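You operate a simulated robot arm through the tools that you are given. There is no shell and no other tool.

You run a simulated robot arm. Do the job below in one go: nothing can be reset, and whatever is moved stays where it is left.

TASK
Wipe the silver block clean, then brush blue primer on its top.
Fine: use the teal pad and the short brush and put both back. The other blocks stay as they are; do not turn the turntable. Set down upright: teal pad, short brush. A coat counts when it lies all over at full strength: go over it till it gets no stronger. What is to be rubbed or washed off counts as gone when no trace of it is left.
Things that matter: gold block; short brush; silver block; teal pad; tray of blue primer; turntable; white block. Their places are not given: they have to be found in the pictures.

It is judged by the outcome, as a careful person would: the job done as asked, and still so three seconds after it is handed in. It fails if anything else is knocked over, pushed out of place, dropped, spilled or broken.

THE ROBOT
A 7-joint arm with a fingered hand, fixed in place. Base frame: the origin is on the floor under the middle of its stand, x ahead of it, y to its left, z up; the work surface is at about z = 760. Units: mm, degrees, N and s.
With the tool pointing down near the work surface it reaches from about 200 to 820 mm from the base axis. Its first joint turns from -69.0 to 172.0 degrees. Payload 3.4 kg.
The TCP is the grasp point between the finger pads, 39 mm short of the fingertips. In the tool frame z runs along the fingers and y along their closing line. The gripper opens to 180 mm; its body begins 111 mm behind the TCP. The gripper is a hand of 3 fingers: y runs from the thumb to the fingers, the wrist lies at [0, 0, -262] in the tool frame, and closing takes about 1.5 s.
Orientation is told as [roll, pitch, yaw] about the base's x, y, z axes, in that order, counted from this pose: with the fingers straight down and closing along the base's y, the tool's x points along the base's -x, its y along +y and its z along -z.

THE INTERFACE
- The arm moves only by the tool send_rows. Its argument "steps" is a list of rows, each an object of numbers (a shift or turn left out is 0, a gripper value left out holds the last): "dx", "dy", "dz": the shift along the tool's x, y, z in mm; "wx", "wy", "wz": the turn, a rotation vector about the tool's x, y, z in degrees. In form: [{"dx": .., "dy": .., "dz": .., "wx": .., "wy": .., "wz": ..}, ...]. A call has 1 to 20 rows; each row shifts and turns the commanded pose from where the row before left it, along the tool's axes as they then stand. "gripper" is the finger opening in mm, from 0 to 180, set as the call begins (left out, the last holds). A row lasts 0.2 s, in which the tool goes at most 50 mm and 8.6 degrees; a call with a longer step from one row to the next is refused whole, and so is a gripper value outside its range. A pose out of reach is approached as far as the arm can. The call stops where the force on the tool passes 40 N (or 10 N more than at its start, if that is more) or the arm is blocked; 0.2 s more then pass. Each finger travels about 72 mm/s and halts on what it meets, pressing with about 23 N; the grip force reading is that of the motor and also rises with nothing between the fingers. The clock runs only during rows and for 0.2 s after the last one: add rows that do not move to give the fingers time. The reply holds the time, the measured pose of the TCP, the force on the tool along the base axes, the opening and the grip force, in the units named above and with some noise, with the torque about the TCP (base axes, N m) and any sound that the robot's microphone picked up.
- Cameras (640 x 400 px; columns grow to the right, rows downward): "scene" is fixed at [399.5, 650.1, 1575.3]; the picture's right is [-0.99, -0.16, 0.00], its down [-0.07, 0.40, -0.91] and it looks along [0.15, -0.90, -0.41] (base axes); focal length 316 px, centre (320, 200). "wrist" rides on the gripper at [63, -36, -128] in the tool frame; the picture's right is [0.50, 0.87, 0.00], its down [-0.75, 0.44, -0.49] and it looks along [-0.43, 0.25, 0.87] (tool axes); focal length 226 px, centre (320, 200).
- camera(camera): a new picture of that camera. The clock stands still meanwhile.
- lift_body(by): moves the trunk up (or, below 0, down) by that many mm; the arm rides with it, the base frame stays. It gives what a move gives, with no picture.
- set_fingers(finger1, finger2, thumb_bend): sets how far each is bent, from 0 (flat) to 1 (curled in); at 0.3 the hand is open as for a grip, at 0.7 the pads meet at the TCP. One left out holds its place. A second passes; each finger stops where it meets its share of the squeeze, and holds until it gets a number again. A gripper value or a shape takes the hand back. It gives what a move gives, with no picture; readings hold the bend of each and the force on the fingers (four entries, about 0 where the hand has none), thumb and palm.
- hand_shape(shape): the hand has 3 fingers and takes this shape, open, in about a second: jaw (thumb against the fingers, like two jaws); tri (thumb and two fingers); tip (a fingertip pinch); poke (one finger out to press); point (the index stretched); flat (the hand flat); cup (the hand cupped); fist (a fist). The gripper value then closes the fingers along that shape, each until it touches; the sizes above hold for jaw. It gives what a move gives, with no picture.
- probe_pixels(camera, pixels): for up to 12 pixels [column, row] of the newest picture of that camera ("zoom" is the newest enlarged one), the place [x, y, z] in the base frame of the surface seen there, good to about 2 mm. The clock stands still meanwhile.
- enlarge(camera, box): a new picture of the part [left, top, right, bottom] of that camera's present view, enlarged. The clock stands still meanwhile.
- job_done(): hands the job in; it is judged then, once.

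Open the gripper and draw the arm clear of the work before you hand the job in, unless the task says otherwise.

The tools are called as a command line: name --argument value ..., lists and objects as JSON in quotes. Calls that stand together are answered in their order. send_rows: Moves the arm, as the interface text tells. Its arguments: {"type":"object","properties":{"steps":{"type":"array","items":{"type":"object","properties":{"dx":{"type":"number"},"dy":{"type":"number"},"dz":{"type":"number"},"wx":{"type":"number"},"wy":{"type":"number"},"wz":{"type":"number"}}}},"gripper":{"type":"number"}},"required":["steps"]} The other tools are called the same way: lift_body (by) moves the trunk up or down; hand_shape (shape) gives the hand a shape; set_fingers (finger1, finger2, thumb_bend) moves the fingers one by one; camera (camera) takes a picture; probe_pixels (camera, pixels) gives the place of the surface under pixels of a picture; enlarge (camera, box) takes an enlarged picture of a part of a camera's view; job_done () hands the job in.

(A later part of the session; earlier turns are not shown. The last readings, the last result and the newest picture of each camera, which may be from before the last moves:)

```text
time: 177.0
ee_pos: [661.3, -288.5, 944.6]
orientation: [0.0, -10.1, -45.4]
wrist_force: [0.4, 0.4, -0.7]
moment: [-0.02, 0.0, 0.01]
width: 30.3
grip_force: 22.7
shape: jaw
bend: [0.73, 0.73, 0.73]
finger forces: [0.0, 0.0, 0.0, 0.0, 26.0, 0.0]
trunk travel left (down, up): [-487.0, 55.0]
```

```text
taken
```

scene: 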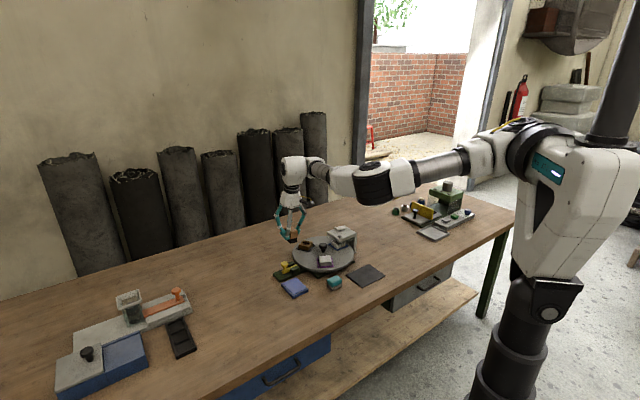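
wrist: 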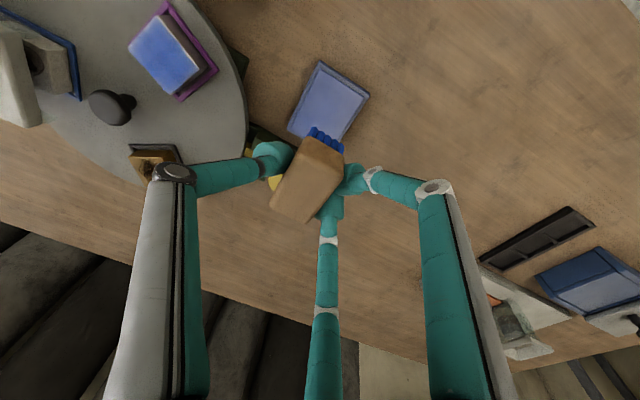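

enlarge --camera "wrist" --box '[120, 0, 225, 105]'

enlarge --camera "scene" --box '[316, 252, 338, 266]'

```text
3.81 times, centred on (172, 52) of wrist
```

zoom: 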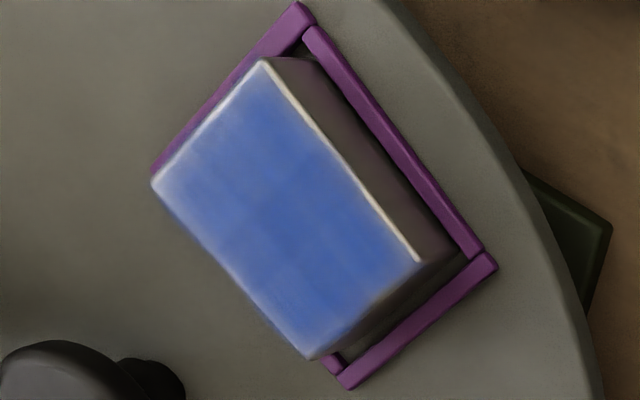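

```text
16.00 times, centred on (327, 259) of scene
```

zoom: 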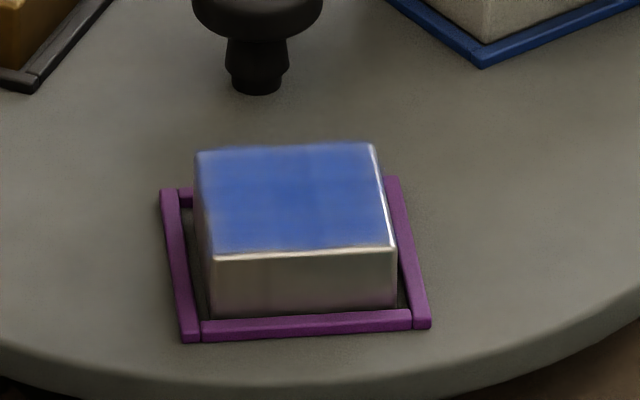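

The wrist view shows fading along the tool +x edge (hood side), the far edge (toward the knob) and slightly the opposite side. I reload and then work these edges specifically.

send_rows --steps '[{"dx": 4.65, "dz": 26.35}, {"dx": 4.65, "dz": 26.35}, {"dx": 4.65, "dz": 26.35}, {"dx": 4.65, "dz": 26.35}, {"dx": 0.17, "dz": 0.98}, {"dx": 0.17, "dz": 0.98}, {}]'

send_rows --steps '[{"dx": 0.17, "dz": 0.98}, {}]'

send_rows --steps '[{"dx": 0.17, "dz": 0.98}, {}]'

```text
time: 178.6
ee_pos: [661.5, -288.6, 836.8]
orientation: [0.1, -10.0, -45.5]
wrist_force: [-0.4, 0.2, -0.6]
moment: [0.0, -0.02, 0.02]
width: 30.4
grip_force: 22.4
shape: jaw
bend: [0.73, 0.73, 0.73]
finger forces: [0.0, 0.0, 0.0, 0.0, 26.0, 0.1]
trunk travel left (down, up): [-487.0, 55.0]
```

```text
time: 179.2
ee_pos: [660.2, -288.2, 835.6]
orientation: [0.0, -10.0, -45.3]
wrist_force: [0.3, 1.0, -1.1]
moment: [-0.02, 0.0, -0.03]
width: 30.6
grip_force: 22.9
shape: jaw
bend: [0.73, 0.73, 0.73]
finger forces: [0.0, 0.1, 0.0, 0.1, 26.0, 0.0]
trunk travel left (down, up): [-487.0, 55.0]
```

```text
time: 179.8
ee_pos: [660.8, -288.4, 835.6]
orientation: [0.0, -10.1, -45.5]
wrist_force: [-0.6, 0.5, -0.9]
moment: [0.02, 0.02, 0.0]
width: 30.3
grip_force: 23.5
shape: jaw
bend: [0.73, 0.73, 0.73]
finger forces: [0.0, 0.1, 0.0, 0.0, 26.0, 0.1]
trunk travel left (down, up): [-487.0, 55.0]
```

send_rows --steps '[{"dx": 0.17, "dz": 0.98}, {"dx": 0.17, "dz": 0.98}, {}]'

```text
time: 180.6
ee_pos: [661.3, -288.2, 833.6]
orientation: [-0.1, -10.0, -45.4]
wrist_force: [1.1, 0.8, 6.4]
moment: [-0.13, 0.06, 0.02]
width: 30.4
grip_force: 22.9
shape: jaw
bend: [0.73, 0.73, 0.73]
finger forces: [24.8, 0.0, 0.0, 0.0, 26.0, 0.0]
trunk travel left (down, up): [-487.0, 55.0]
```

Loaded (6.4 N contact). Lift and carry back to the block.

send_rows --steps '[{}, {"dx": -1.74, "dz": -9.85}, {"dx": -4.35, "dz": -24.6}, {"dx": -6.1, "dz": -34.5}, {"dx": -7.8, "dz": -44}, {}]'

send_rows --steps '[{"dx": -2.8, "dy": -33.7, "dz": 0.5}, {"dx": -2.8, "dy": -33.7, "dz": 0.5}, {"dx": -2.8, "dy": -33.7, "dz": 0.5}, {"dx": -2.8, "dy": -33.7, "dz": 0.5}, {"dx": -2.8, "dy": -33.7, "dz": 0.5}, {"wx": -1.3, "wz": -7.39}, {"wx": -1.3, "wz": -7.39}, {"wx": -1.3, "wz": -7.39}, {"wx": -1.3, "wz": -7.39}, {"wx": -1.3, "wz": -7.39}, {"wx": -1.3, "wz": -7.39}, {"wx": -1.3, "wz": -7.39}, {"wx": -1.3, "wz": -7.39}, {}, {}]'

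send_rows --steps '[{"dx": 7}, {"dx": 3.7, "dz": 20.7}, {"dx": 3.7, "dz": 20.7}, {"dx": 3.5, "dz": 19.7}, {"dx": 0.35, "dz": 1.97}, {}]'

```text
time: 182.0
ee_pos: [659.7, -286.8, 946.4]
orientation: [-0.1, -9.9, -45.4]
wrist_force: [0.1, 0.2, -0.2]
moment: [0.06, -0.01, 0.01]
width: 30.3
grip_force: 23.0
shape: jaw
bend: [0.73, 0.73, 0.73]
finger forces: [0.0, 0.0, 0.0, 0.1, 25.9, 0.0]
trunk travel left (down, up): [-487.0, 55.0]
```

```text
time: 185.2
ee_pos: [550.3, -416.3, 947.6]
orientation: [0.1, -9.9, 14.8]
wrist_force: [-0.4, 0.0, -0.2]
moment: [-0.02, 0.04, 0.0]
width: 30.5
grip_force: 22.8
shape: jaw
bend: [0.73, 0.73, 0.73]
finger forces: [0.0, 0.1, 0.1, 0.0, 25.8, 0.1]
trunk travel left (down, up): [-487.0, 55.0]
```

```text
time: 186.6
ee_pos: [544.1, -419.5, 882.7]
orientation: [0.0, -9.9, 14.6]
wrist_force: [-0.2, -0.5, -0.6]
moment: [-0.01, 0.03, -0.02]
width: 30.3
grip_force: 23.2
shape: jaw
bend: [0.73, 0.73, 0.73]
finger forces: [0.1, 0.1, 0.0, 0.0, 25.9, 0.0]
trunk travel left (down, up): [-487.0, 55.0]
```

send_rows --steps '[{"dx": 0.17, "dz": 0.98}, {"dx": 0.17, "dz": 0.98}, {"dx": 0.17, "dz": 0.98}, {}]'

```text
time: 187.6
ee_pos: [542.9, -417.9, 880.1]
orientation: [0.0, -10.1, 14.7]
wrist_force: [0.7, 1.4, 10.9]
moment: [-0.15, -0.11, -0.01]
width: 30.7
grip_force: 23.3
shape: jaw
bend: [0.73, 0.73, 0.74]
finger forces: [25.3, 25.2, 0.0, 0.0, 26.3, 0.0]
trunk travel left (down, up): [-487.0, 55.0]
```

Pressure is a bit high (10.9 N); I back off 0.8 mm and stroke along the hood-side edge, out to -16 mm toward the far edge.

send_rows --steps '[{"dx": -0.14, "dz": -0.8}, {"dy": 6}, {"dy": 6}, {"dy": -7}, {"dy": -7}, {"dy": -7}, {"dy": -7}, {"dy": 7}, {"dy": 7}, {"dy": 7}, {"dy": 7}, {"dy": -7}, {"dy": -7}, {"dy": -7}, {"dy": -7}, {"dy": 7}, {"dy": 7}, {"dy": 2}, {}]'

send_rows --steps '[{"dx": -3}, {"dx": -3}, {"dy": 6}, {"dy": 4}, {"dy": -6.5}, {"dy": -6.5}, {"dy": -6.5}, {"dy": -6.5}, {"dy": 6.5}, {"dy": 6.5}, {"dy": 6.5}, {"dy": 6.5}, {"dy": -6.5}, {"dy": -6.5}, {"dy": -6.5}, {"dy": -6.5}, {"dy": 6.5}, {"dy": 6.5}, {"dy": 3}, {}]'

send_rows --steps '[{"dx": -3}, {"dx": -3}, {"dx": -2}, {"dy": 6}, {"dy": 4}, {"dy": -6.5}, {"dy": -6.5}, {"dy": -6.5}, {"dy": -6.5}, {"dy": 6.5}, {"dy": 6.5}, {"dy": 6.5}, {"dy": 6.5}, {"dy": -6.5}, {"dy": -6.5}, {"dy": -6.5}, {"dy": -6.5}, {"dy": 6.5}, {"dy": 9.5}, {}]'

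```text
time: 191.6
ee_pos: [543.1, -420.3, 880.1]
orientation: [-0.1, -9.9, 14.7]
wrist_force: [0.2, -4.5, 6.4]
moment: [-0.41, -0.15, -0.04]
width: 30.6
grip_force: 22.7
shape: jaw
bend: [0.73, 0.73, 0.73]
finger forces: [23.4, 23.1, 0.0, 0.0, 29.3, 0.0]
trunk travel left (down, up): [-487.0, 55.0]
```

```text
time: 195.8
ee_pos: [548.2, -417.8, 880.5]
orientation: [0.0, -10.0, 14.6]
wrist_force: [0.0, -1.7, 1.0]
moment: [-0.13, -0.04, -0.01]
width: 30.5
grip_force: 22.7
shape: jaw
bend: [0.73, 0.73, 0.73]
finger forces: [0.0, 0.0, 0.0, 0.0, 26.9, 0.1]
trunk travel left (down, up): [-487.0, 55.0]
```

```text
time: 200.0
ee_pos: [557.1, -415.2, 881.5]
orientation: [0.0, -10.0, 14.5]
wrist_force: [-0.3, 0.0, -1.3]
moment: [-0.01, 0.02, -0.02]
width: 30.7
grip_force: 22.9
shape: jaw
bend: [0.73, 0.73, 0.73]
finger forces: [0.1, 0.0, 0.0, 0.1, 26.0, 0.1]
trunk travel left (down, up): [-487.0, 55.0]
```

The last set lost contact, since the tilted tool-x motion raises the brush slightly. I lower to contact here (the +x-base edge) and redo this set with compensation.

send_rows --steps '[{"dx": 0.17, "dz": 0.98}, {"dx": 0.17, "dz": 0.98}, {}]'

send_rows --steps '[{"dx": 0.17, "dz": 0.98}, {}]'

```text
time: 200.8
ee_pos: [556.2, -415.7, 881.5]
orientation: [0.0, -10.0, 14.7]
wrist_force: [-0.3, 0.9, 3.6]
moment: [0.02, -0.02, -0.01]
width: 30.4
grip_force: 22.8
shape: jaw
bend: [0.73, 0.73, 0.73]
finger forces: [0.0, 0.0, 0.0, 0.0, 25.9, 0.1]
trunk travel left (down, up): [-487.0, 55.0]
```

```text
time: 201.4
ee_pos: [557.3, -414.3, 881.1]
orientation: [-0.2, -9.9, 14.7]
wrist_force: [-0.9, 0.1, 7.1]
moment: [-0.16, -0.09, 0.0]
width: 30.8
grip_force: 23.2
shape: jaw
bend: [0.73, 0.73, 0.73]
finger forces: [25.1, 25.2, 0.0, 0.0, 26.5, 0.0]
trunk travel left (down, up): [-487.0, 55.0]
```

send_rows --steps '[{"dy": 6}, {"dy": 4}, {"dy": -6.5}, {"dy": -6.5}, {"dy": -6.5}, {"dy": -6.5}, {"dy": 6.5}, {"dy": 6.5}, {"dy": 6.5}, {"dy": 6.5}, {"dy": -6.5}, {"dy": -6.5}, {"dy": -6.5}, {"dy": -6.5}, {"dy": 6.5}, {"dy": 6.5}, {"dy": 3}, {}]'

send_rows --steps '[{"dx": 3.45, "dz": -0.5}, {"dx": 3.45, "dz": -0.5}, {"dy": 6}, {"dy": 4}, {"dy": -6.5}, {"dy": -6.5}, {"dy": -6.5}, {"dy": -6.5}, {"dy": 6.5}, {"dy": 6.5}, {"dy": 6.5}, {"dy": 6.5}, {"dy": -6.5}, {"dy": -6.5}, {"dy": -6.5}, {"dy": -6.5}, {"dy": 6.5}, {"dy": 6.5}, {"dy": 3}, {}]'

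```text
time: 205.2
ee_pos: [556.1, -417.0, 880.0]
orientation: [-0.1, -9.8, 14.7]
wrist_force: [0.9, -6.6, 6.8]
moment: [-0.44, -0.12, -0.06]
width: 31.6
grip_force: 23.3
shape: jaw
bend: [0.73, 0.73, 0.73]
finger forces: [23.3, 23.2, 0.0, 0.1, 30.1, 0.0]
trunk travel left (down, up): [-487.0, 55.0]
```

```text
time: 209.4
ee_pos: [549.6, -417.2, 880.2]
orientation: [0.0, -9.9, 14.6]
wrist_force: [0.6, -3.4, 4.2]
moment: [-0.27, -0.13, -0.01]
width: 30.7
grip_force: 22.7
shape: jaw
bend: [0.73, 0.73, 0.73]
finger forces: [24.4, 24.0, 0.1, 0.1, 28.6, 0.1]
trunk travel left (down, up): [-487.0, 55.0]
```

Both sets kept contact. I lift and inspect.

send_rows --steps '[{"dx": -1.74, "dz": -9.85}, {"dx": -4.35, "dz": -24.6}, {"dx": -5.4, "dz": -31}, {}]'

send_rows --steps '[{"wx": 1.3, "wz": 7.39}, {"wx": 1.3, "wz": 7.39}, {"wx": 1.3, "wz": 7.39}, {"wx": 1.3, "wz": 7.39}, {"wx": 1.3, "wz": 7.39}, {"wx": 1.3, "wz": 7.39}, {"wx": 1.3, "wz": 7.39}, {"wx": 1.3, "wz": 7.39}, {"dx": 2.8, "dy": 33.7, "dz": -0.5}, {"dx": 2.8, "dy": 33.7, "dz": -0.5}, {"dx": 2.8, "dy": 33.7, "dz": -0.5}, {"dx": 2.8, "dy": 33.7, "dz": -0.5}, {"dx": 2.8, "dy": 33.7, "dz": -0.5}, {}, {}]'

enlarge --camera "wrist" --box '[120, 0, 225, 105]'

enlarge --camera "scene" --box '[316, 252, 338, 266]'

```text
time: 210.4
ee_pos: [550.5, -417.9, 943.2]
orientation: [0.0, -10.0, 14.6]
wrist_force: [-0.4, 0.1, -1.0]
moment: [0.0, 0.01, 0.0]
width: 30.5
grip_force: 23.2
shape: jaw
bend: [0.73, 0.73, 0.73]
finger forces: [0.0, 0.0, 0.1, 0.0, 26.4, 0.0]
trunk travel left (down, up): [-487.0, 55.0]
```

```text
time: 213.6
ee_pos: [660.4, -290.0, 945.2]
orientation: [0.0, -9.9, -45.3]
wrist_force: [0.5, 0.1, -0.8]
moment: [-0.03, -0.01, -0.01]
width: 30.6
grip_force: 22.7
shape: jaw
bend: [0.73, 0.73, 0.73]
finger forces: [0.1, 0.1, 0.0, 0.0, 26.4, 0.1]
trunk travel left (down, up): [-487.0, 55.0]
```

```text
3.81 times, centred on (172, 52) of wrist
```

zoom: 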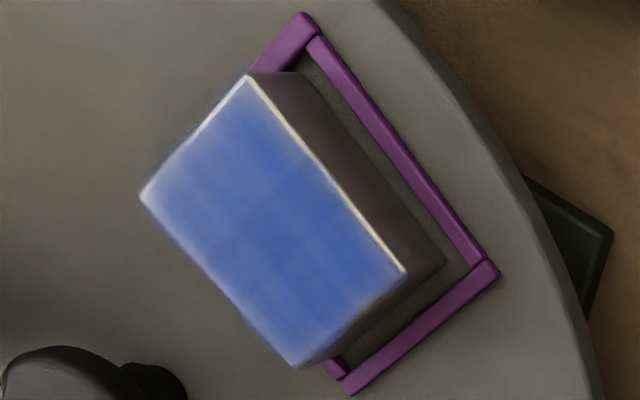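

```text
16.00 times, centred on (327, 259) of scene
```

zoom: 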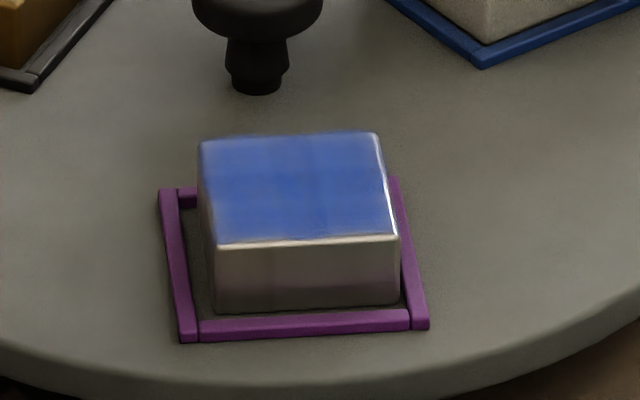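

The block seems to have shifted within its frame toward the knob. I check its top corners' heights and position by probing.

probe_pixels --camera "zoom" --pixels '[[205, 150], [375, 140], [395, 230], [222, 238], [300, 185], [218, 300], [395, 300], [160, 195], [395, 182], [425, 325], [185, 335], [300, 330]]'

enlarge --camera "scene" --box '[308, 244, 346, 272]'

```text
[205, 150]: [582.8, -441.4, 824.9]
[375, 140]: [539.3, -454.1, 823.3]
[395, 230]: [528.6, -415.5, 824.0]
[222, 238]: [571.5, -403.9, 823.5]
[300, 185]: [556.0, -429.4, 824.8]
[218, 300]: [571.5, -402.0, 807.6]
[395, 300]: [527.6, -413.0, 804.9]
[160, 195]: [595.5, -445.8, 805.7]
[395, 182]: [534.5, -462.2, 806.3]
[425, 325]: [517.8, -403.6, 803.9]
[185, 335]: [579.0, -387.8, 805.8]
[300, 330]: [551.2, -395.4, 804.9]
```

```text
14.29 times, centred on (327, 258) of scene
```

zoom: 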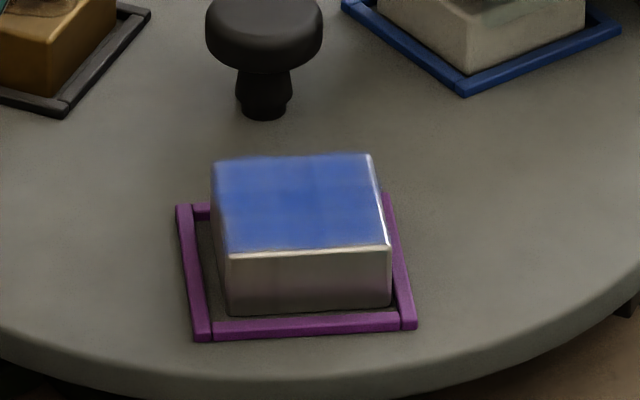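

The block is flat (z≈824) but was dragged ~4–5 mm within its nest toward the knob by the harder strokes; still inside its frame. The far and hood-side edges remain fainter. I reload and then work with lighter pressure.

send_rows --steps '[{"dx": 4.65, "dz": 26.35}, {"dx": 4.65, "dz": 26.35}, {"dx": 4.65, "dz": 26.35}, {"dx": 4.65, "dz": 26.35}, {"dx": 0.35, "dz": 1.97}, {"dx": 0.17, "dz": 0.98}, {}]'

send_rows --steps '[{"dx": 0.17, "dz": 0.98}, {"dx": 0.17, "dz": 0.98}, {}]'

```text
time: 215.2
ee_pos: [660.2, -288.7, 835.0]
orientation: [-0.1, -10.0, -45.4]
wrist_force: [-0.1, -0.4, 0.1]
moment: [0.01, -0.02, 0.0]
width: 30.9
grip_force: 23.1
shape: jaw
bend: [0.73, 0.73, 0.73]
finger forces: [0.0, 0.0, 0.0, 0.0, 26.2, 0.0]
trunk travel left (down, up): [-487.0, 55.0]
```

```text
time: 216.0
ee_pos: [660.4, -287.8, 834.0]
orientation: [0.0, -10.0, -45.4]
wrist_force: [-0.1, 0.2, -0.5]
moment: [0.01, 0.0, 0.01]
width: 30.4
grip_force: 23.2
shape: jaw
bend: [0.73, 0.73, 0.73]
finger forces: [0.1, 0.0, 0.0, 0.1, 26.4, 0.0]
trunk travel left (down, up): [-487.0, 55.0]
```

send_rows --steps '[{"dx": 0.17, "dz": 0.98}, {}]'

send_rows --steps '[{"dx": 0.17, "dz": 0.98}, {}]'

```text
time: 216.6
ee_pos: [659.0, -287.7, 833.4]
orientation: [0.0, -10.1, -45.4]
wrist_force: [0.6, 1.5, 3.9]
moment: [-0.07, -0.02, 0.0]
width: 30.7
grip_force: 23.0
shape: jaw
bend: [0.73, 0.73, 0.73]
finger forces: [0.0, 0.0, 0.0, 0.0, 26.4, 0.0]
trunk travel left (down, up): [-487.0, 55.0]
```

```text
time: 217.2
ee_pos: [659.7, -288.3, 832.1]
orientation: [0.0, -10.1, -45.4]
wrist_force: [0.8, 1.6, 7.9]
moment: [-0.13, 0.04, 0.01]
width: 30.7
grip_force: 22.9
shape: jaw
bend: [0.73, 0.73, 0.73]
finger forces: [26.0, 25.7, 0.0, 0.0, 26.1, 0.0]
trunk travel left (down, up): [-487.0, 55.0]
```

Reloaded. I lift, carry over, and place the brush biased toward the far/hood-side corner of the block.

send_rows --steps '[{}, {"dx": -1.74, "dz": -9.85}, {"dx": -4.35, "dz": -24.6}, {"dx": -6.1, "dz": -34.5}, {"dx": -7.8, "dz": -44}, {}]'

send_rows --steps '[{"dx": -2.8, "dy": -33.7, "dz": 0.5}, {"dx": -2.8, "dy": -33.7, "dz": 0.5}, {"dx": -2.8, "dy": -33.7, "dz": 0.5}, {"dx": -2.8, "dy": -33.7, "dz": 0.5}, {"dx": -2.8, "dy": -33.7, "dz": 0.5}, {"wx": -1.3, "wz": -7.39}, {"wx": -1.3, "wz": -7.39}, {"wx": -1.3, "wz": -7.39}, {"wx": -1.3, "wz": -7.39}, {"wx": -1.3, "wz": -7.39}, {"wx": -1.3, "wz": -7.39}, {"wx": -1.3, "wz": -7.39}, {"wx": -1.3, "wz": -7.39}, {}, {}]'

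send_rows --steps '[{"dx": 5, "dy": -9, "dz": -0.9}, {"dx": 3.7, "dz": 20.7}, {"dx": 3.7, "dz": 20.7}, {"dx": 3.5, "dz": 19.7}, {}]'

enlarge --camera "scene" --box '[308, 232, 352, 268]'

```text
time: 218.6
ee_pos: [660.2, -288.8, 944.5]
orientation: [-0.1, -9.8, -45.4]
wrist_force: [0.0, 0.6, -0.4]
moment: [0.02, 0.01, 0.0]
width: 31.0
grip_force: 23.2
shape: jaw
bend: [0.73, 0.73, 0.73]
finger forces: [0.0, 0.1, 0.0, 0.0, 26.1, 0.1]
trunk travel left (down, up): [-487.0, 55.0]
```

```text
time: 221.8
ee_pos: [549.5, -416.2, 945.9]
orientation: [-0.1, -9.9, 14.7]
wrist_force: [0.2, -0.4, -1.0]
moment: [0.03, 0.01, 0.02]
width: 30.6
grip_force: 23.0
shape: jaw
bend: [0.73, 0.73, 0.73]
finger forces: [0.1, 0.0, 0.0, 0.0, 26.1, 0.1]
trunk travel left (down, up): [-487.0, 55.0]
```

```text
time: 223.0
ee_pos: [545.8, -427.8, 883.1]
orientation: [0.0, -9.9, 14.7]
wrist_force: [0.2, 0.3, -0.2]
moment: [0.0, 0.01, 0.0]
width: 30.6
grip_force: 22.7
shape: jaw
bend: [0.73, 0.73, 0.73]
finger forces: [0.1, 0.1, 0.0, 0.1, 26.0, 0.0]
trunk travel left (down, up): [-487.0, 55.0]
```

```text
11.11 times, centred on (330, 250) of scene
```

zoom: 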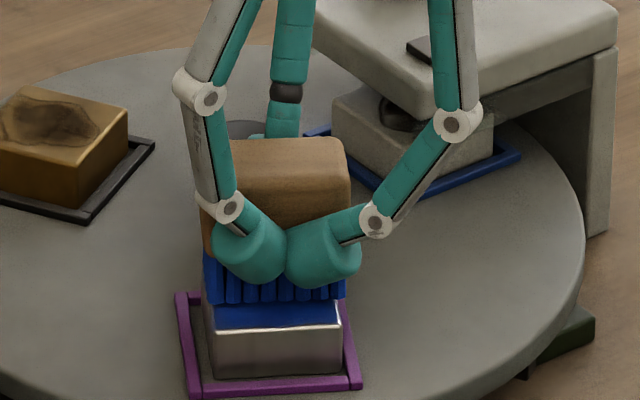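

The brush overlaps the far and hood-side edges. I lower to light contact and make short strokes there.

send_rows --steps '[{"dx": 0.35, "dz": 1.97}, {"dx": 0.17, "dz": 0.98}, {}]'

send_rows --steps '[{"dx": 0.17, "dz": 0.98}, {}]'

```text
time: 223.8
ee_pos: [547.0, -425.8, 881.1]
orientation: [0.1, -10.0, 14.7]
wrist_force: [0.0, -0.7, -0.5]
moment: [-0.01, 0.04, 0.01]
width: 30.7
grip_force: 22.4
shape: jaw
bend: [0.73, 0.73, 0.73]
finger forces: [0.0, 0.0, 0.1, 0.0, 26.1, 0.0]
trunk travel left (down, up): [-487.0, 55.0]
```

```text
time: 224.4
ee_pos: [546.5, -426.8, 880.0]
orientation: [0.0, -10.0, 14.6]
wrist_force: [-0.8, 0.0, 3.9]
moment: [-0.1, -0.03, 0.01]
width: 30.9
grip_force: 23.0
shape: jaw
bend: [0.73, 0.73, 0.73]
finger forces: [0.0, 0.0, 0.0, 0.0, 26.3, 0.0]
trunk travel left (down, up): [-487.0, 55.0]
```

send_rows --steps '[{"dy": 4}, {"dy": 4}, {"dy": -4}, {"dy": -4}, {"dy": -4}, {"dy": 4}, {"dy": 4}, {"dy": 4}, {"dy": -4}, {"dy": -4}, {"dy": -4}, {"dy": 4}, {"dy": 4}, {"dy": 4}, {"dy": -4}, {"dy": -4}, {}]'

send_rows --steps '[{"dx": -2.95, "dz": 0.6}, {"dx": -2.95, "dz": 0.6}, {"dy": 4}, {"dy": 4}, {"dy": -4}, {"dy": -4}, {"dy": -4}, {"dy": 4}, {"dy": 4}, {"dy": 4}, {"dy": -4}, {"dy": -4}, {"dy": -4}, {"dy": 4}, {"dy": 4}, {"dy": 4}, {}]'

send_rows --steps '[{"dy": 4}, {"dy": 4}, {"dy": 4}, {"dy": -4}, {"dy": -4}, {"dy": 4}, {"dy": 4}, {"dx": 2.95, "dz": -0.45}, {"dx": 2.95, "dz": -0.45}, {"dx": 2.95, "dz": -0.45}, {"dy": -4}, {"dy": -4}, {"dy": 4}, {"dy": 4}, {}]'

```text
time: 228.0
ee_pos: [547.1, -426.0, 879.6]
orientation: [0.0, -10.0, 14.7]
wrist_force: [-0.8, 3.8, 4.2]
moment: [0.14, -0.02, -0.01]
width: 30.5
grip_force: 22.9
shape: jaw
bend: [0.73, 0.73, 0.73]
finger forces: [0.0, 0.0, 0.0, 0.0, 24.7, 0.1]
trunk travel left (down, up): [-487.0, 55.0]
```

```text
time: 231.6
ee_pos: [551.4, -418.5, 880.5]
orientation: [-0.1, -10.0, 14.5]
wrist_force: [0.4, -2.9, 3.3]
moment: [-0.27, -0.09, -0.02]
width: 30.7
grip_force: 22.7
shape: jaw
bend: [0.73, 0.73, 0.73]
finger forces: [0.0, 0.1, 0.1, 0.0, 27.9, 0.0]
trunk travel left (down, up): [-487.0, 55.0]
```

```text
time: 234.8
ee_pos: [539.6, -409.5, 879.8]
orientation: [-0.1, -10.0, 14.6]
wrist_force: [1.7, -2.9, 3.6]
moment: [-0.21, -0.11, 0.01]
width: 30.7
grip_force: 23.2
shape: jaw
bend: [0.73, 0.73, 0.73]
finger forces: [0.0, 0.0, 0.0, 0.1, 27.6, 0.0]
trunk travel left (down, up): [-487.0, 55.0]
```

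Lift and look again from the tray side; I first undo the offset (back to the standard position) in the air.

send_rows --steps '[{"dx": -1.74, "dz": -9.85}, {"dx": -4.35, "dz": -24.6}, {"dx": -5.6, "dz": -31.5}, {"dx": -7.95, "dy": -11, "dz": 1.4}, {"wx": 1.3, "wz": 7.39}, {"wx": 1.3, "wz": 7.39}, {"wx": 1.3, "wz": 7.39}, {"wx": 1.3, "wz": 7.39}, {"wx": 1.3, "wz": 7.39}, {"wx": 1.3, "wz": 7.39}, {"wx": 1.3, "wz": 7.39}, {"wx": 1.3, "wz": 7.39}, {"dx": 2.8, "dy": 33.7, "dz": -0.5}, {"dx": 2.8, "dy": 33.7, "dz": -0.5}, {"dx": 2.8, "dy": 33.7, "dz": -0.5}, {"dx": 2.8, "dy": 33.7, "dz": -0.5}, {"dx": 2.8, "dy": 33.7, "dz": -0.5}, {}, {}]'

enlarge --camera "wrist" --box '[120, 0, 225, 105]'

enlarge --camera "scene" --box '[308, 244, 346, 272]'

```text
time: 238.8
ee_pos: [659.9, -288.3, 945.3]
orientation: [0.0, -10.0, -45.4]
wrist_force: [-0.5, -0.6, -1.2]
moment: [0.0, -0.01, -0.02]
width: 30.4
grip_force: 22.9
shape: jaw
bend: [0.73, 0.73, 0.73]
finger forces: [0.0, 0.1, 0.0, 0.0, 26.1, 0.0]
trunk travel left (down, up): [-487.0, 55.0]
```

```text
3.81 times, centred on (172, 52) of wrist
```

zoom: 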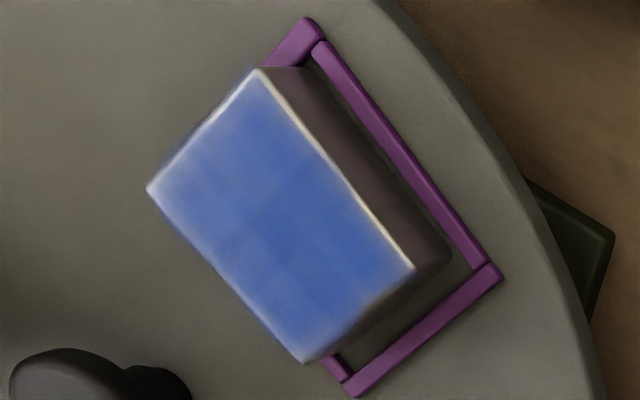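

```text
14.29 times, centred on (327, 258) of scene
```

zoom: 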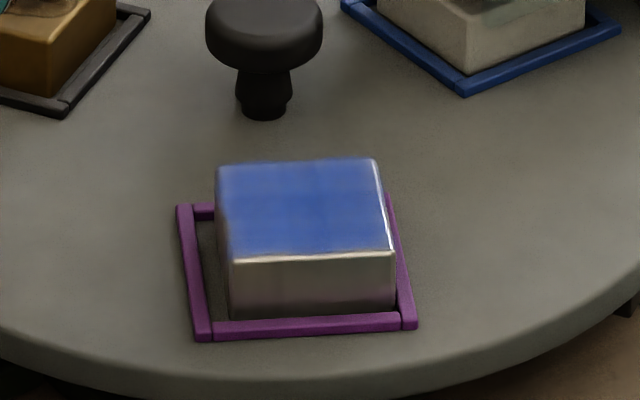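

The block drifted back toward the middle; edge shading is similar to before. I want a closer, clearer view: I move to about (628,-404) and lower to z≈900 so the wrist camera looks at the block from nearby.

send_rows --steps '[{"dx": -19.5, "dy": -34.9, "dz": 3.4}, {"dx": -19.5, "dy": -34.9, "dz": 3.4}, {"dx": -19.5, "dy": -34.9, "dz": 3.4}, {"dx": 3.9, "dz": 22.2}, {"dx": 3.9, "dz": 22.2}, {}, {}]'

camera --camera "wrist"

```text
time: 240.4
ee_pos: [626.2, -404.0, 900.7]
orientation: [0.0, -9.9, -45.4]
wrist_force: [-0.5, -0.4, -0.9]
moment: [0.05, 0.01, 0.03]
width: 30.6
grip_force: 23.2
shape: jaw
bend: [0.73, 0.73, 0.73]
finger forces: [0.1, 0.0, 0.0, 0.0, 26.1, 0.0]
trunk travel left (down, up): [-487.0, 55.0]
```

```text
taken
```

wrist: 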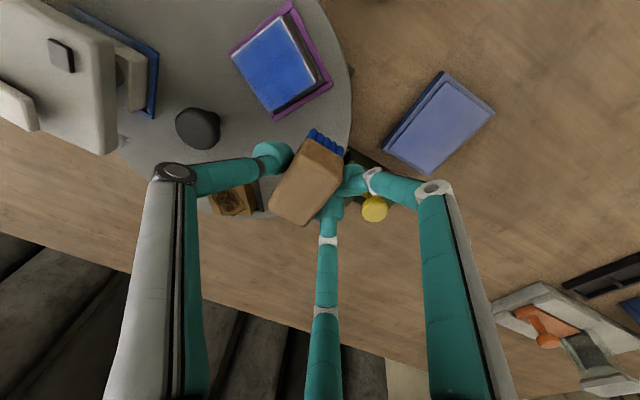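

enlarge --camera "wrist" --box '[225, 5, 335, 120]'

enlarge --camera "wrist" --box '[230, 20, 320, 110]'

```text
3.48 times, centred on (280, 62) of wrist
```

zoom: 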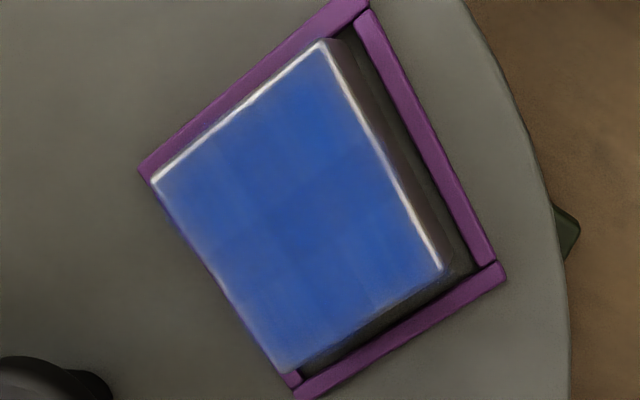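

```text
4.44 times, centred on (275, 65) of wrist
```

zoom: 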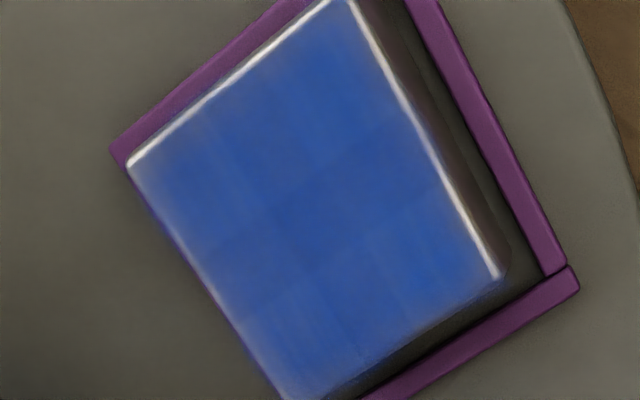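

The close view shows the coat is still slightly uneven: lighter at the far corner/edge (left in this view) and faint bands. I locate the block exactly now to plan full-coverage strokes.

enlarge --camera "scene" --box '[308, 244, 346, 272]'

probe_pixels --camera "zoom" --pixels '[[220, 172], [374, 162], [392, 250], [236, 256], [300, 205], [234, 310], [393, 300]]'

```text
14.29 times, centred on (327, 258) of scene
```

zoom: 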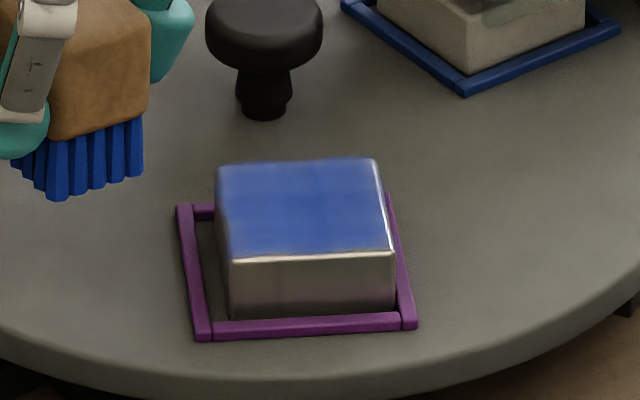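

```text
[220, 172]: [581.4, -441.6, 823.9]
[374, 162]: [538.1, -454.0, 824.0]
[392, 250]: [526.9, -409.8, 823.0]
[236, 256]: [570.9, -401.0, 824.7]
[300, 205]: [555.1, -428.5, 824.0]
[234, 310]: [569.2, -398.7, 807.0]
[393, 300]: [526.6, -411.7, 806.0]
```

probe_pixels --camera "zoom" --pixels '[[57, 197], [140, 175], [15, 163], [148, 100], [50, 136], [57, 185], [130, 170]]'

```text
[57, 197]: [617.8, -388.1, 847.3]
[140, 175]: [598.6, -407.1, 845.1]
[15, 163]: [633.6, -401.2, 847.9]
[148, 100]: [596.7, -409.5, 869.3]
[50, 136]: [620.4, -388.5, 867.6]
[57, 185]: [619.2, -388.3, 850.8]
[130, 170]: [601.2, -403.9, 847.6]
```

The brush has slipped ~4 mm along tool −x in the grip, which explains the weak hood-side edge. With that known, I reload and plan strokes re-centred: shift +6 mm (u) and −3 mm (radial) from my standard position.

send_rows --steps '[{"dx": -3.9, "dz": -22.2}, {"dx": -3.9, "dz": -22.2}, {"dx": 19.5, "dy": 34.9, "dz": -3.4}, {"dx": 19.5, "dy": 34.9, "dz": -3.4}, {"dx": 19.5, "dy": 34.9, "dz": -3.4}, {}, {"dx": 4.65, "dz": 26.35}, {"dx": 4.65, "dz": 26.35}, {"dx": 4.65, "dz": 26.35}, {"dx": 4.65, "dz": 26.35}, {"dx": 0.35, "dz": 1.97}, {"dx": 0.35, "dz": 1.97}, {"dx": 0.17, "dz": 0.98}, {}]'

send_rows --steps '[{"dx": 0.17, "dz": 0.98}, {}]'

```text
time: 243.4
ee_pos: [660.0, -289.0, 834.4]
orientation: [0.0, -9.9, -45.2]
wrist_force: [-0.9, 0.3, -0.5]
moment: [0.01, -0.02, -0.01]
width: 30.8
grip_force: 23.3
shape: jaw
bend: [0.73, 0.73, 0.73]
finger forces: [0.0, 0.0, 0.1, 0.0, 26.0, 0.1]
trunk travel left (down, up): [-487.0, 55.0]
```

```text
time: 244.0
ee_pos: [658.2, -289.4, 833.6]
orientation: [0.0, -10.0, -45.4]
wrist_force: [-0.3, -0.9, 1.5]
moment: [-0.04, -0.01, -0.01]
width: 30.6
grip_force: 23.1
shape: jaw
bend: [0.73, 0.73, 0.73]
finger forces: [0.0, 0.1, 0.1, 0.1, 26.2, 0.0]
trunk travel left (down, up): [-487.0, 55.0]
```

send_rows --steps '[{"dx": 0.17, "dz": 0.98}, {}, {"dx": -1.74, "dz": -9.85}, {"dx": -4.35, "dz": -24.6}, {"dx": -6.1, "dz": -34.5}, {"dx": -7.8, "dz": -44}, {}]'

send_rows --steps '[{"dx": -2.8, "dy": -33.7, "dz": 0.5}, {"dx": -2.8, "dy": -33.7, "dz": 0.5}, {"dx": -2.8, "dy": -33.7, "dz": 0.5}, {"dx": -2.8, "dy": -33.7, "dz": 0.5}, {"dx": -2.8, "dy": -33.7, "dz": 0.5}, {"wx": -1.3, "wz": -7.39}, {"wx": -1.3, "wz": -7.39}, {"wx": -1.3, "wz": -7.39}, {"wx": -1.3, "wz": -7.39}, {"wx": -1.3, "wz": -7.39}, {"wx": -1.3, "wz": -7.39}, {"wx": -1.3, "wz": -7.39}, {"wx": -1.3, "wz": -7.39}, {}, {}]'

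send_rows --steps '[{"dx": 5.9, "dy": -3, "dz": -1.05}, {"dx": 3.7, "dz": 20.7}, {"dx": 3.7, "dz": 20.7}, {"dx": 3.5, "dz": 19.7}, {"dx": 0.17, "dz": 0.98}, {}]'

```text
time: 245.6
ee_pos: [659.4, -289.4, 946.0]
orientation: [-0.1, -9.9, -45.4]
wrist_force: [-0.5, -0.3, -0.2]
moment: [0.01, 0.04, 0.02]
width: 30.4
grip_force: 23.8
shape: jaw
bend: [0.73, 0.73, 0.73]
finger forces: [0.0, 0.1, 0.0, 0.0, 25.8, 0.0]
trunk travel left (down, up): [-487.0, 55.0]
```

```text
time: 248.8
ee_pos: [549.6, -416.5, 947.4]
orientation: [-0.1, -10.1, 14.8]
wrist_force: [-0.1, 0.1, -0.7]
moment: [0.01, 0.01, -0.01]
width: 30.7
grip_force: 23.1
shape: jaw
bend: [0.73, 0.73, 0.73]
finger forces: [0.0, 0.1, 0.0, 0.0, 26.0, 0.0]
trunk travel left (down, up): [-487.0, 55.0]
```

```text
time: 250.2
ee_pos: [545.9, -421.3, 883.3]
orientation: [0.0, -9.8, 14.7]
wrist_force: [0.8, 0.4, -1.2]
moment: [0.02, 0.04, 0.04]
width: 30.5
grip_force: 22.9
shape: jaw
bend: [0.73, 0.73, 0.73]
finger forces: [0.1, 0.1, 0.1, 0.1, 25.8, 0.0]
trunk travel left (down, up): [-487.0, 55.0]
```

Centred at (545.9,-421). I step down to light contact.

send_rows --steps '[{"dx": 0.35, "dz": 1.97}, {"dx": 0.17, "dz": 0.98}, {}]'

send_rows --steps '[{"dx": 0.17, "dz": 0.98}, {}]'

```text
time: 251.0
ee_pos: [544.3, -420.5, 880.5]
orientation: [0.0, -10.0, 14.7]
wrist_force: [0.5, 0.6, -0.5]
moment: [-0.04, 0.02, 0.0]
width: 30.7
grip_force: 22.9
shape: jaw
bend: [0.73, 0.73, 0.73]
finger forces: [0.1, 0.1, 0.0, 0.1, 25.9, 0.0]
trunk travel left (down, up): [-487.0, 55.0]
```

```text
time: 251.6
ee_pos: [543.7, -422.9, 879.9]
orientation: [0.0, -10.0, 14.7]
wrist_force: [0.4, 0.2, 2.4]
moment: [-0.05, -0.05, 0.04]
width: 30.6
grip_force: 23.3
shape: jaw
bend: [0.73, 0.73, 0.73]
finger forces: [0.0, 0.1, 0.1, 0.1, 25.9, 0.0]
trunk travel left (down, up): [-487.0, 55.0]
```

send_rows --steps '[{"dx": 0.08, "dz": 0.5}, {"dy": 6}, {"dy": 6}, {"dy": 4}, {"dy": -6}, {"dy": -6}, {"dy": -6}, {"dy": -6}, {"dy": -6}, {"dy": -2}, {"dy": 6}, {"dy": 6}, {"dy": 6}, {"dy": 6}, {"dy": 6}, {"dy": 2}, {"dx": 2.46, "dz": -0.43}, {"dx": 2.46, "dz": -0.43}, {}]'

send_rows --steps '[{"dy": -6}, {"dy": -6}, {"dy": -6}, {"dy": -6}, {"dy": -6}, {"dy": -2}, {"dy": 6}, {"dy": 6}, {"dy": 6}, {"dy": 6}, {"dy": 6}, {"dy": 2}, {"dy": -6}, {"dy": -6}, {"dy": -6}, {"dy": -6}, {"dy": -6}, {"dy": -2}, {}]'

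send_rows --steps '[{"dx": -2.46, "dz": 0.43}, {"dx": -2.46, "dz": 0.43}, {"dx": -2.46, "dz": 0.43}, {"dx": -2.46, "dz": 0.43}, {"dy": 6}, {"dy": 6}, {"dy": 6}, {"dy": 6}, {"dy": 6}, {"dy": 2}, {"dy": -6}, {"dy": -6}, {"dy": -6}, {"dy": -6}, {"dy": -6}, {"dy": -2}, {}]'

```text
time: 255.6
ee_pos: [536.0, -406.5, 879.9]
orientation: [0.0, -10.1, 14.6]
wrist_force: [3.2, -1.0, 3.3]
moment: [-0.13, -0.17, 0.08]
width: 30.5
grip_force: 22.8
shape: jaw
bend: [0.73, 0.73, 0.73]
finger forces: [0.1, 0.0, 0.1, 0.0, 27.4, 0.0]
trunk travel left (down, up): [-487.0, 55.0]
```

```text
time: 259.6
ee_pos: [544.0, -438.9, 879.3]
orientation: [-0.1, -10.0, 14.7]
wrist_force: [-1.3, 3.6, 5.5]
moment: [0.14, 0.0, 0.04]
width: 30.1
grip_force: 23.3
shape: jaw
bend: [0.73, 0.73, 0.73]
finger forces: [0.0, 0.1, 0.0, 0.0, 24.7, 0.0]
trunk travel left (down, up): [-487.0, 55.0]
```

```text
time: 263.2
ee_pos: [553.7, -434.8, 878.9]
orientation: [-0.1, -10.0, 14.6]
wrist_force: [0.0, 3.4, 5.7]
moment: [0.1, -0.04, 0.03]
width: 30.3
grip_force: 23.6
shape: jaw
bend: [0.73, 0.73, 0.73]
finger forces: [0.0, 0.1, 0.1, 0.1, 25.0, 0.0]
trunk travel left (down, up): [-487.0, 55.0]
```

I finish with a return stroke outward (which also nudges the block back toward the nest centre), then lift and look.

send_rows --steps '[{"dx": 2.46, "dz": -0.43}, {"dx": 2.46, "dz": -0.43}, {"dy": 6}, {"dy": 6}, {"dy": 4}, {"dx": -1.74, "dz": -9.85}, {"dx": -4.35, "dz": -24.6}, {"dx": -5.6, "dz": -31.5}, {"dx": -5.9, "dy": 3, "dz": 1.05}, {}]'

send_rows --steps '[{"wx": 1.3, "wz": 7.39}, {"wx": 1.3, "wz": 7.39}, {"wx": 1.3, "wz": 7.39}, {"wx": 1.3, "wz": 7.39}, {"wx": 1.3, "wz": 7.39}, {"wx": 1.3, "wz": 7.39}, {"wx": 1.3, "wz": 7.39}, {"wx": 1.3, "wz": 7.39}, {"dx": 2.8, "dy": 33.7, "dz": -0.5}, {"dx": 2.8, "dy": 33.7, "dz": -0.5}, {"dx": 2.8, "dy": 33.7, "dz": -0.5}, {"dx": 2.8, "dy": 33.7, "dz": -0.5}, {"dx": 2.8, "dy": 33.7, "dz": -0.5}, {"dx": -19.5, "dy": -34.9, "dz": 3.4}, {"dx": -19.5, "dy": -34.9, "dz": 3.4}, {"dx": -19.5, "dy": -34.9, "dz": 3.4}, {"dx": 3.9, "dz": 22.2}, {"dx": 3.9, "dz": 22.2}, {}]'

enlarge --camera "wrist" --box '[225, 5, 335, 120]'

enlarge --camera "scene" --box '[308, 244, 346, 272]'

```text
time: 265.4
ee_pos: [549.7, -417.5, 944.1]
orientation: [0.1, -9.9, 14.7]
wrist_force: [-0.1, -0.2, -1.1]
moment: [0.0, 0.02, 0.02]
width: 30.2
grip_force: 23.1
shape: jaw
bend: [0.73, 0.73, 0.73]
finger forces: [0.1, 0.0, 0.0, 0.1, 26.6, 0.0]
trunk travel left (down, up): [-487.0, 55.0]
```

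```text
time: 269.4
ee_pos: [626.7, -404.7, 900.3]
orientation: [0.0, -10.0, -45.4]
wrist_force: [-0.2, -0.6, -0.1]
moment: [0.01, -0.01, 0.01]
width: 30.3
grip_force: 22.9
shape: jaw
bend: [0.73, 0.73, 0.73]
finger forces: [0.0, 0.0, 0.0, 0.0, 26.5, 0.0]
trunk travel left (down, up): [-487.0, 55.0]
```

```text
3.48 times, centred on (280, 62) of wrist
```

zoom: 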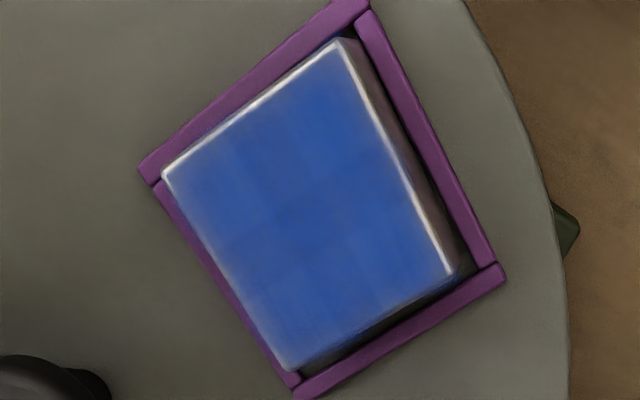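

```text
14.29 times, centred on (327, 258) of scene
```

zoom: 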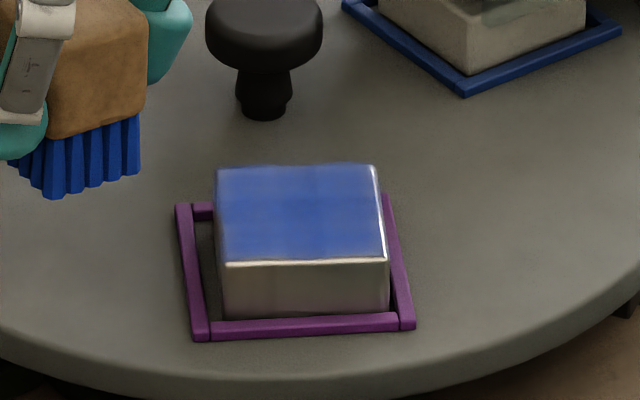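

enlarge --camera "wrist" --box '[240, 25, 310, 90]'

enlarge --camera "wrist" --box '[250, 50, 320, 115]'

enlarge --camera "wrist" --box '[270, 10, 340, 75]'

```text
6.15 times, centred on (275, 58) of wrist
```

zoom: 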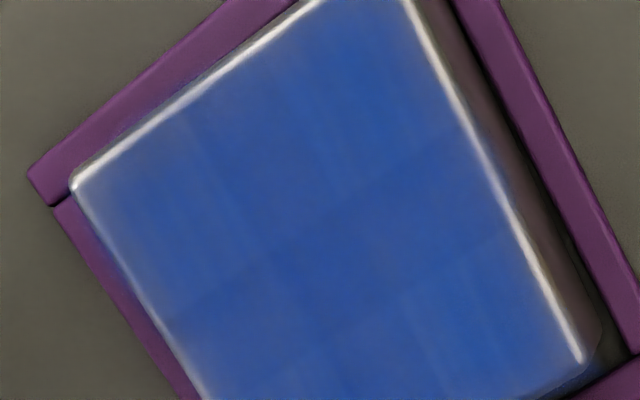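

```text
6.15 times, centred on (285, 82) of wrist
```

zoom: 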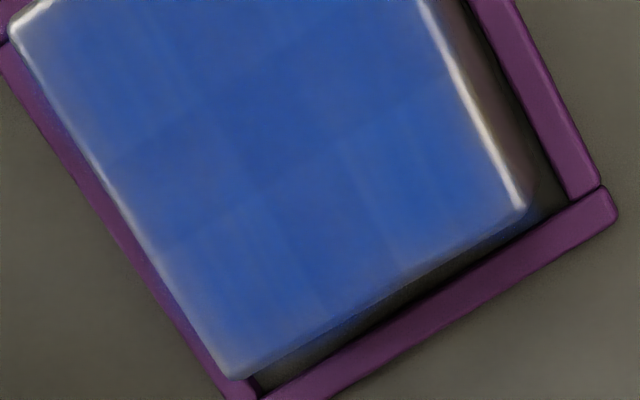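

```text
6.15 times, centred on (305, 42) of wrist
```

zoom: 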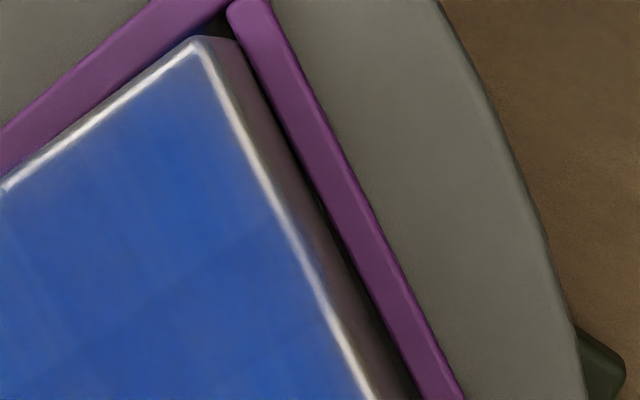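

The coat now reaches the bevels nearly everywhere; slight cell-to-cell differences remain (centre a bit deeper than outer parts). I probe the block's present position and do another reloaded round to even it out.

enlarge --camera "scene" --box '[308, 244, 346, 272]'

probe_pixels --camera "zoom" --pixels '[[221, 176], [371, 170], [382, 255], [228, 259], [300, 212], [183, 210], [385, 200], [408, 325], [200, 335]]'

```text
14.29 times, centred on (327, 258) of scene
```

zoom: 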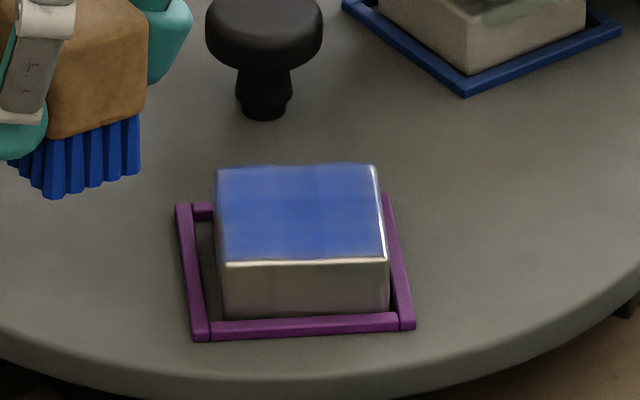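

```text
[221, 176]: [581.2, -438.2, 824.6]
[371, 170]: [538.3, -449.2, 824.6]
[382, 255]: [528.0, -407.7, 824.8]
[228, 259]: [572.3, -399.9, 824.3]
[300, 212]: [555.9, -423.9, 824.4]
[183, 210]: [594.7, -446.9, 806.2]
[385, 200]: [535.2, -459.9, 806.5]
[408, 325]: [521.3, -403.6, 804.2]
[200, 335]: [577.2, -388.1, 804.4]
```

The block is back within ~2 mm of its nest centre. Reload once more.

send_rows --steps '[{"dx": -3.9, "dz": -22.2}, {"dx": -3.9, "dz": -22.2}, {"dx": 19.5, "dy": 34.9, "dz": -3.4}, {"dx": 19.5, "dy": 34.9, "dz": -3.4}, {"dx": 19.5, "dy": 34.9, "dz": -3.4}, {}, {"dx": 4.65, "dz": 26.35}, {"dx": 4.65, "dz": 26.35}, {"dx": 4.65, "dz": 26.35}, {"dx": 4.65, "dz": 26.35}, {"dx": 0.35, "dz": 1.97}, {"dx": 0.35, "dz": 1.97}, {"dx": 0.17, "dz": 0.98}, {"dx": 0.17, "dz": 0.98}, {}]'

send_rows --steps '[{"dx": 0.17, "dz": 0.98}, {}]'

```text
time: 272.6
ee_pos: [659.6, -288.4, 833.1]
orientation: [0.1, -9.8, -45.4]
wrist_force: [-1.1, -0.1, 1.2]
moment: [-0.02, 0.01, -0.03]
width: 30.4
grip_force: 23.2
shape: jaw
bend: [0.73, 0.73, 0.73]
finger forces: [0.0, 0.0, 0.0, 0.1, 26.6, 0.0]
trunk travel left (down, up): [-487.0, 55.0]
```

```text
time: 273.2
ee_pos: [659.7, -287.3, 830.9]
orientation: [0.0, -9.9, -45.5]
wrist_force: [1.9, 0.4, 5.1]
moment: [-0.14, 0.06, 0.0]
width: 30.2
grip_force: 22.7
shape: jaw
bend: [0.73, 0.73, 0.73]
finger forces: [0.0, 0.1, 0.1, 0.1, 26.4, 0.1]
trunk travel left (down, up): [-487.0, 55.0]
```

send_rows --steps '[{}, {}, {"dx": -1.74, "dz": -9.85}, {"dx": -4.35, "dz": -24.6}, {"dx": -6.1, "dz": -34.5}, {"dx": -7.8, "dz": -44}, {}]'

send_rows --steps '[{"dx": -2.8, "dy": -33.7, "dz": 0.5}, {"dx": -2.8, "dy": -33.7, "dz": 0.5}, {"dx": -2.8, "dy": -33.7, "dz": 0.5}, {"dx": -2.8, "dy": -33.7, "dz": 0.5}, {"dx": -2.8, "dy": -33.7, "dz": 0.5}, {"wx": -1.3, "wz": -7.39}, {"wx": -1.3, "wz": -7.39}, {"wx": -1.3, "wz": -7.39}, {"wx": -1.3, "wz": -7.39}, {"wx": -1.3, "wz": -7.39}, {"wx": -1.3, "wz": -7.39}, {"wx": -1.3, "wz": -7.39}, {"wx": -1.3, "wz": -7.39}, {}, {}]'

send_rows --steps '[{"dx": 4.2, "dy": 0, "dz": -0.75}, {"dx": 3.7, "dz": 20.7}, {"dx": 3.7, "dz": 20.7}, {"dx": 3.5, "dz": 19.7}, {"dx": 0.35, "dz": 1.97}, {}]'

```text
time: 274.8
ee_pos: [660.8, -288.8, 944.9]
orientation: [-0.1, -10.0, -45.4]
wrist_force: [-0.1, 0.2, -0.6]
moment: [0.02, 0.02, -0.02]
width: 30.4
grip_force: 23.1
shape: jaw
bend: [0.73, 0.73, 0.73]
finger forces: [0.1, 0.1, 0.0, 0.1, 26.3, 0.1]
trunk travel left (down, up): [-487.0, 55.0]
```

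```text
time: 278.0
ee_pos: [549.1, -416.4, 946.7]
orientation: [0.0, -10.0, 14.7]
wrist_force: [-0.3, -0.7, 0.1]
moment: [0.03, 0.02, -0.03]
width: 30.5
grip_force: 23.3
shape: jaw
bend: [0.73, 0.73, 0.73]
finger forces: [0.0, 0.0, 0.1, 0.0, 26.3, 0.0]
trunk travel left (down, up): [-487.0, 55.0]
```

```text
time: 279.4
ee_pos: [545.1, -418.7, 881.5]
orientation: [0.0, -9.8, 14.5]
wrist_force: [0.3, -0.3, -0.6]
moment: [-0.01, 0.03, -0.04]
width: 30.4
grip_force: 22.3
shape: jaw
bend: [0.73, 0.73, 0.73]
finger forces: [0.0, 0.1, 0.0, 0.1, 26.3, 0.0]
trunk travel left (down, up): [-487.0, 55.0]
```

send_rows --steps '[{"dx": 0.17, "dz": 0.98}, {"dx": 0.17, "dz": 0.98}, {}]'

send_rows --steps '[{"dx": 0.1, "dz": 0.6}, {}]'

```text
time: 280.2
ee_pos: [544.7, -418.6, 880.1]
orientation: [0.0, -10.0, 14.8]
wrist_force: [0.3, 0.4, -1.2]
moment: [-0.02, 0.01, -0.03]
width: 30.6
grip_force: 23.0
shape: jaw
bend: [0.73, 0.73, 0.73]
finger forces: [0.1, 0.0, 0.0, 0.0, 26.3, 0.1]
trunk travel left (down, up): [-487.0, 55.0]
```

```text
time: 280.8
ee_pos: [544.5, -418.7, 879.7]
orientation: [0.0, -10.0, 14.8]
wrist_force: [-0.5, -0.3, 2.4]
moment: [-0.03, -0.02, -0.05]
width: 30.4
grip_force: 22.7
shape: jaw
bend: [0.73, 0.73, 0.73]
finger forces: [0.0, 0.0, 0.1, 0.1, 26.4, 0.0]
trunk travel left (down, up): [-487.0, 55.0]
```

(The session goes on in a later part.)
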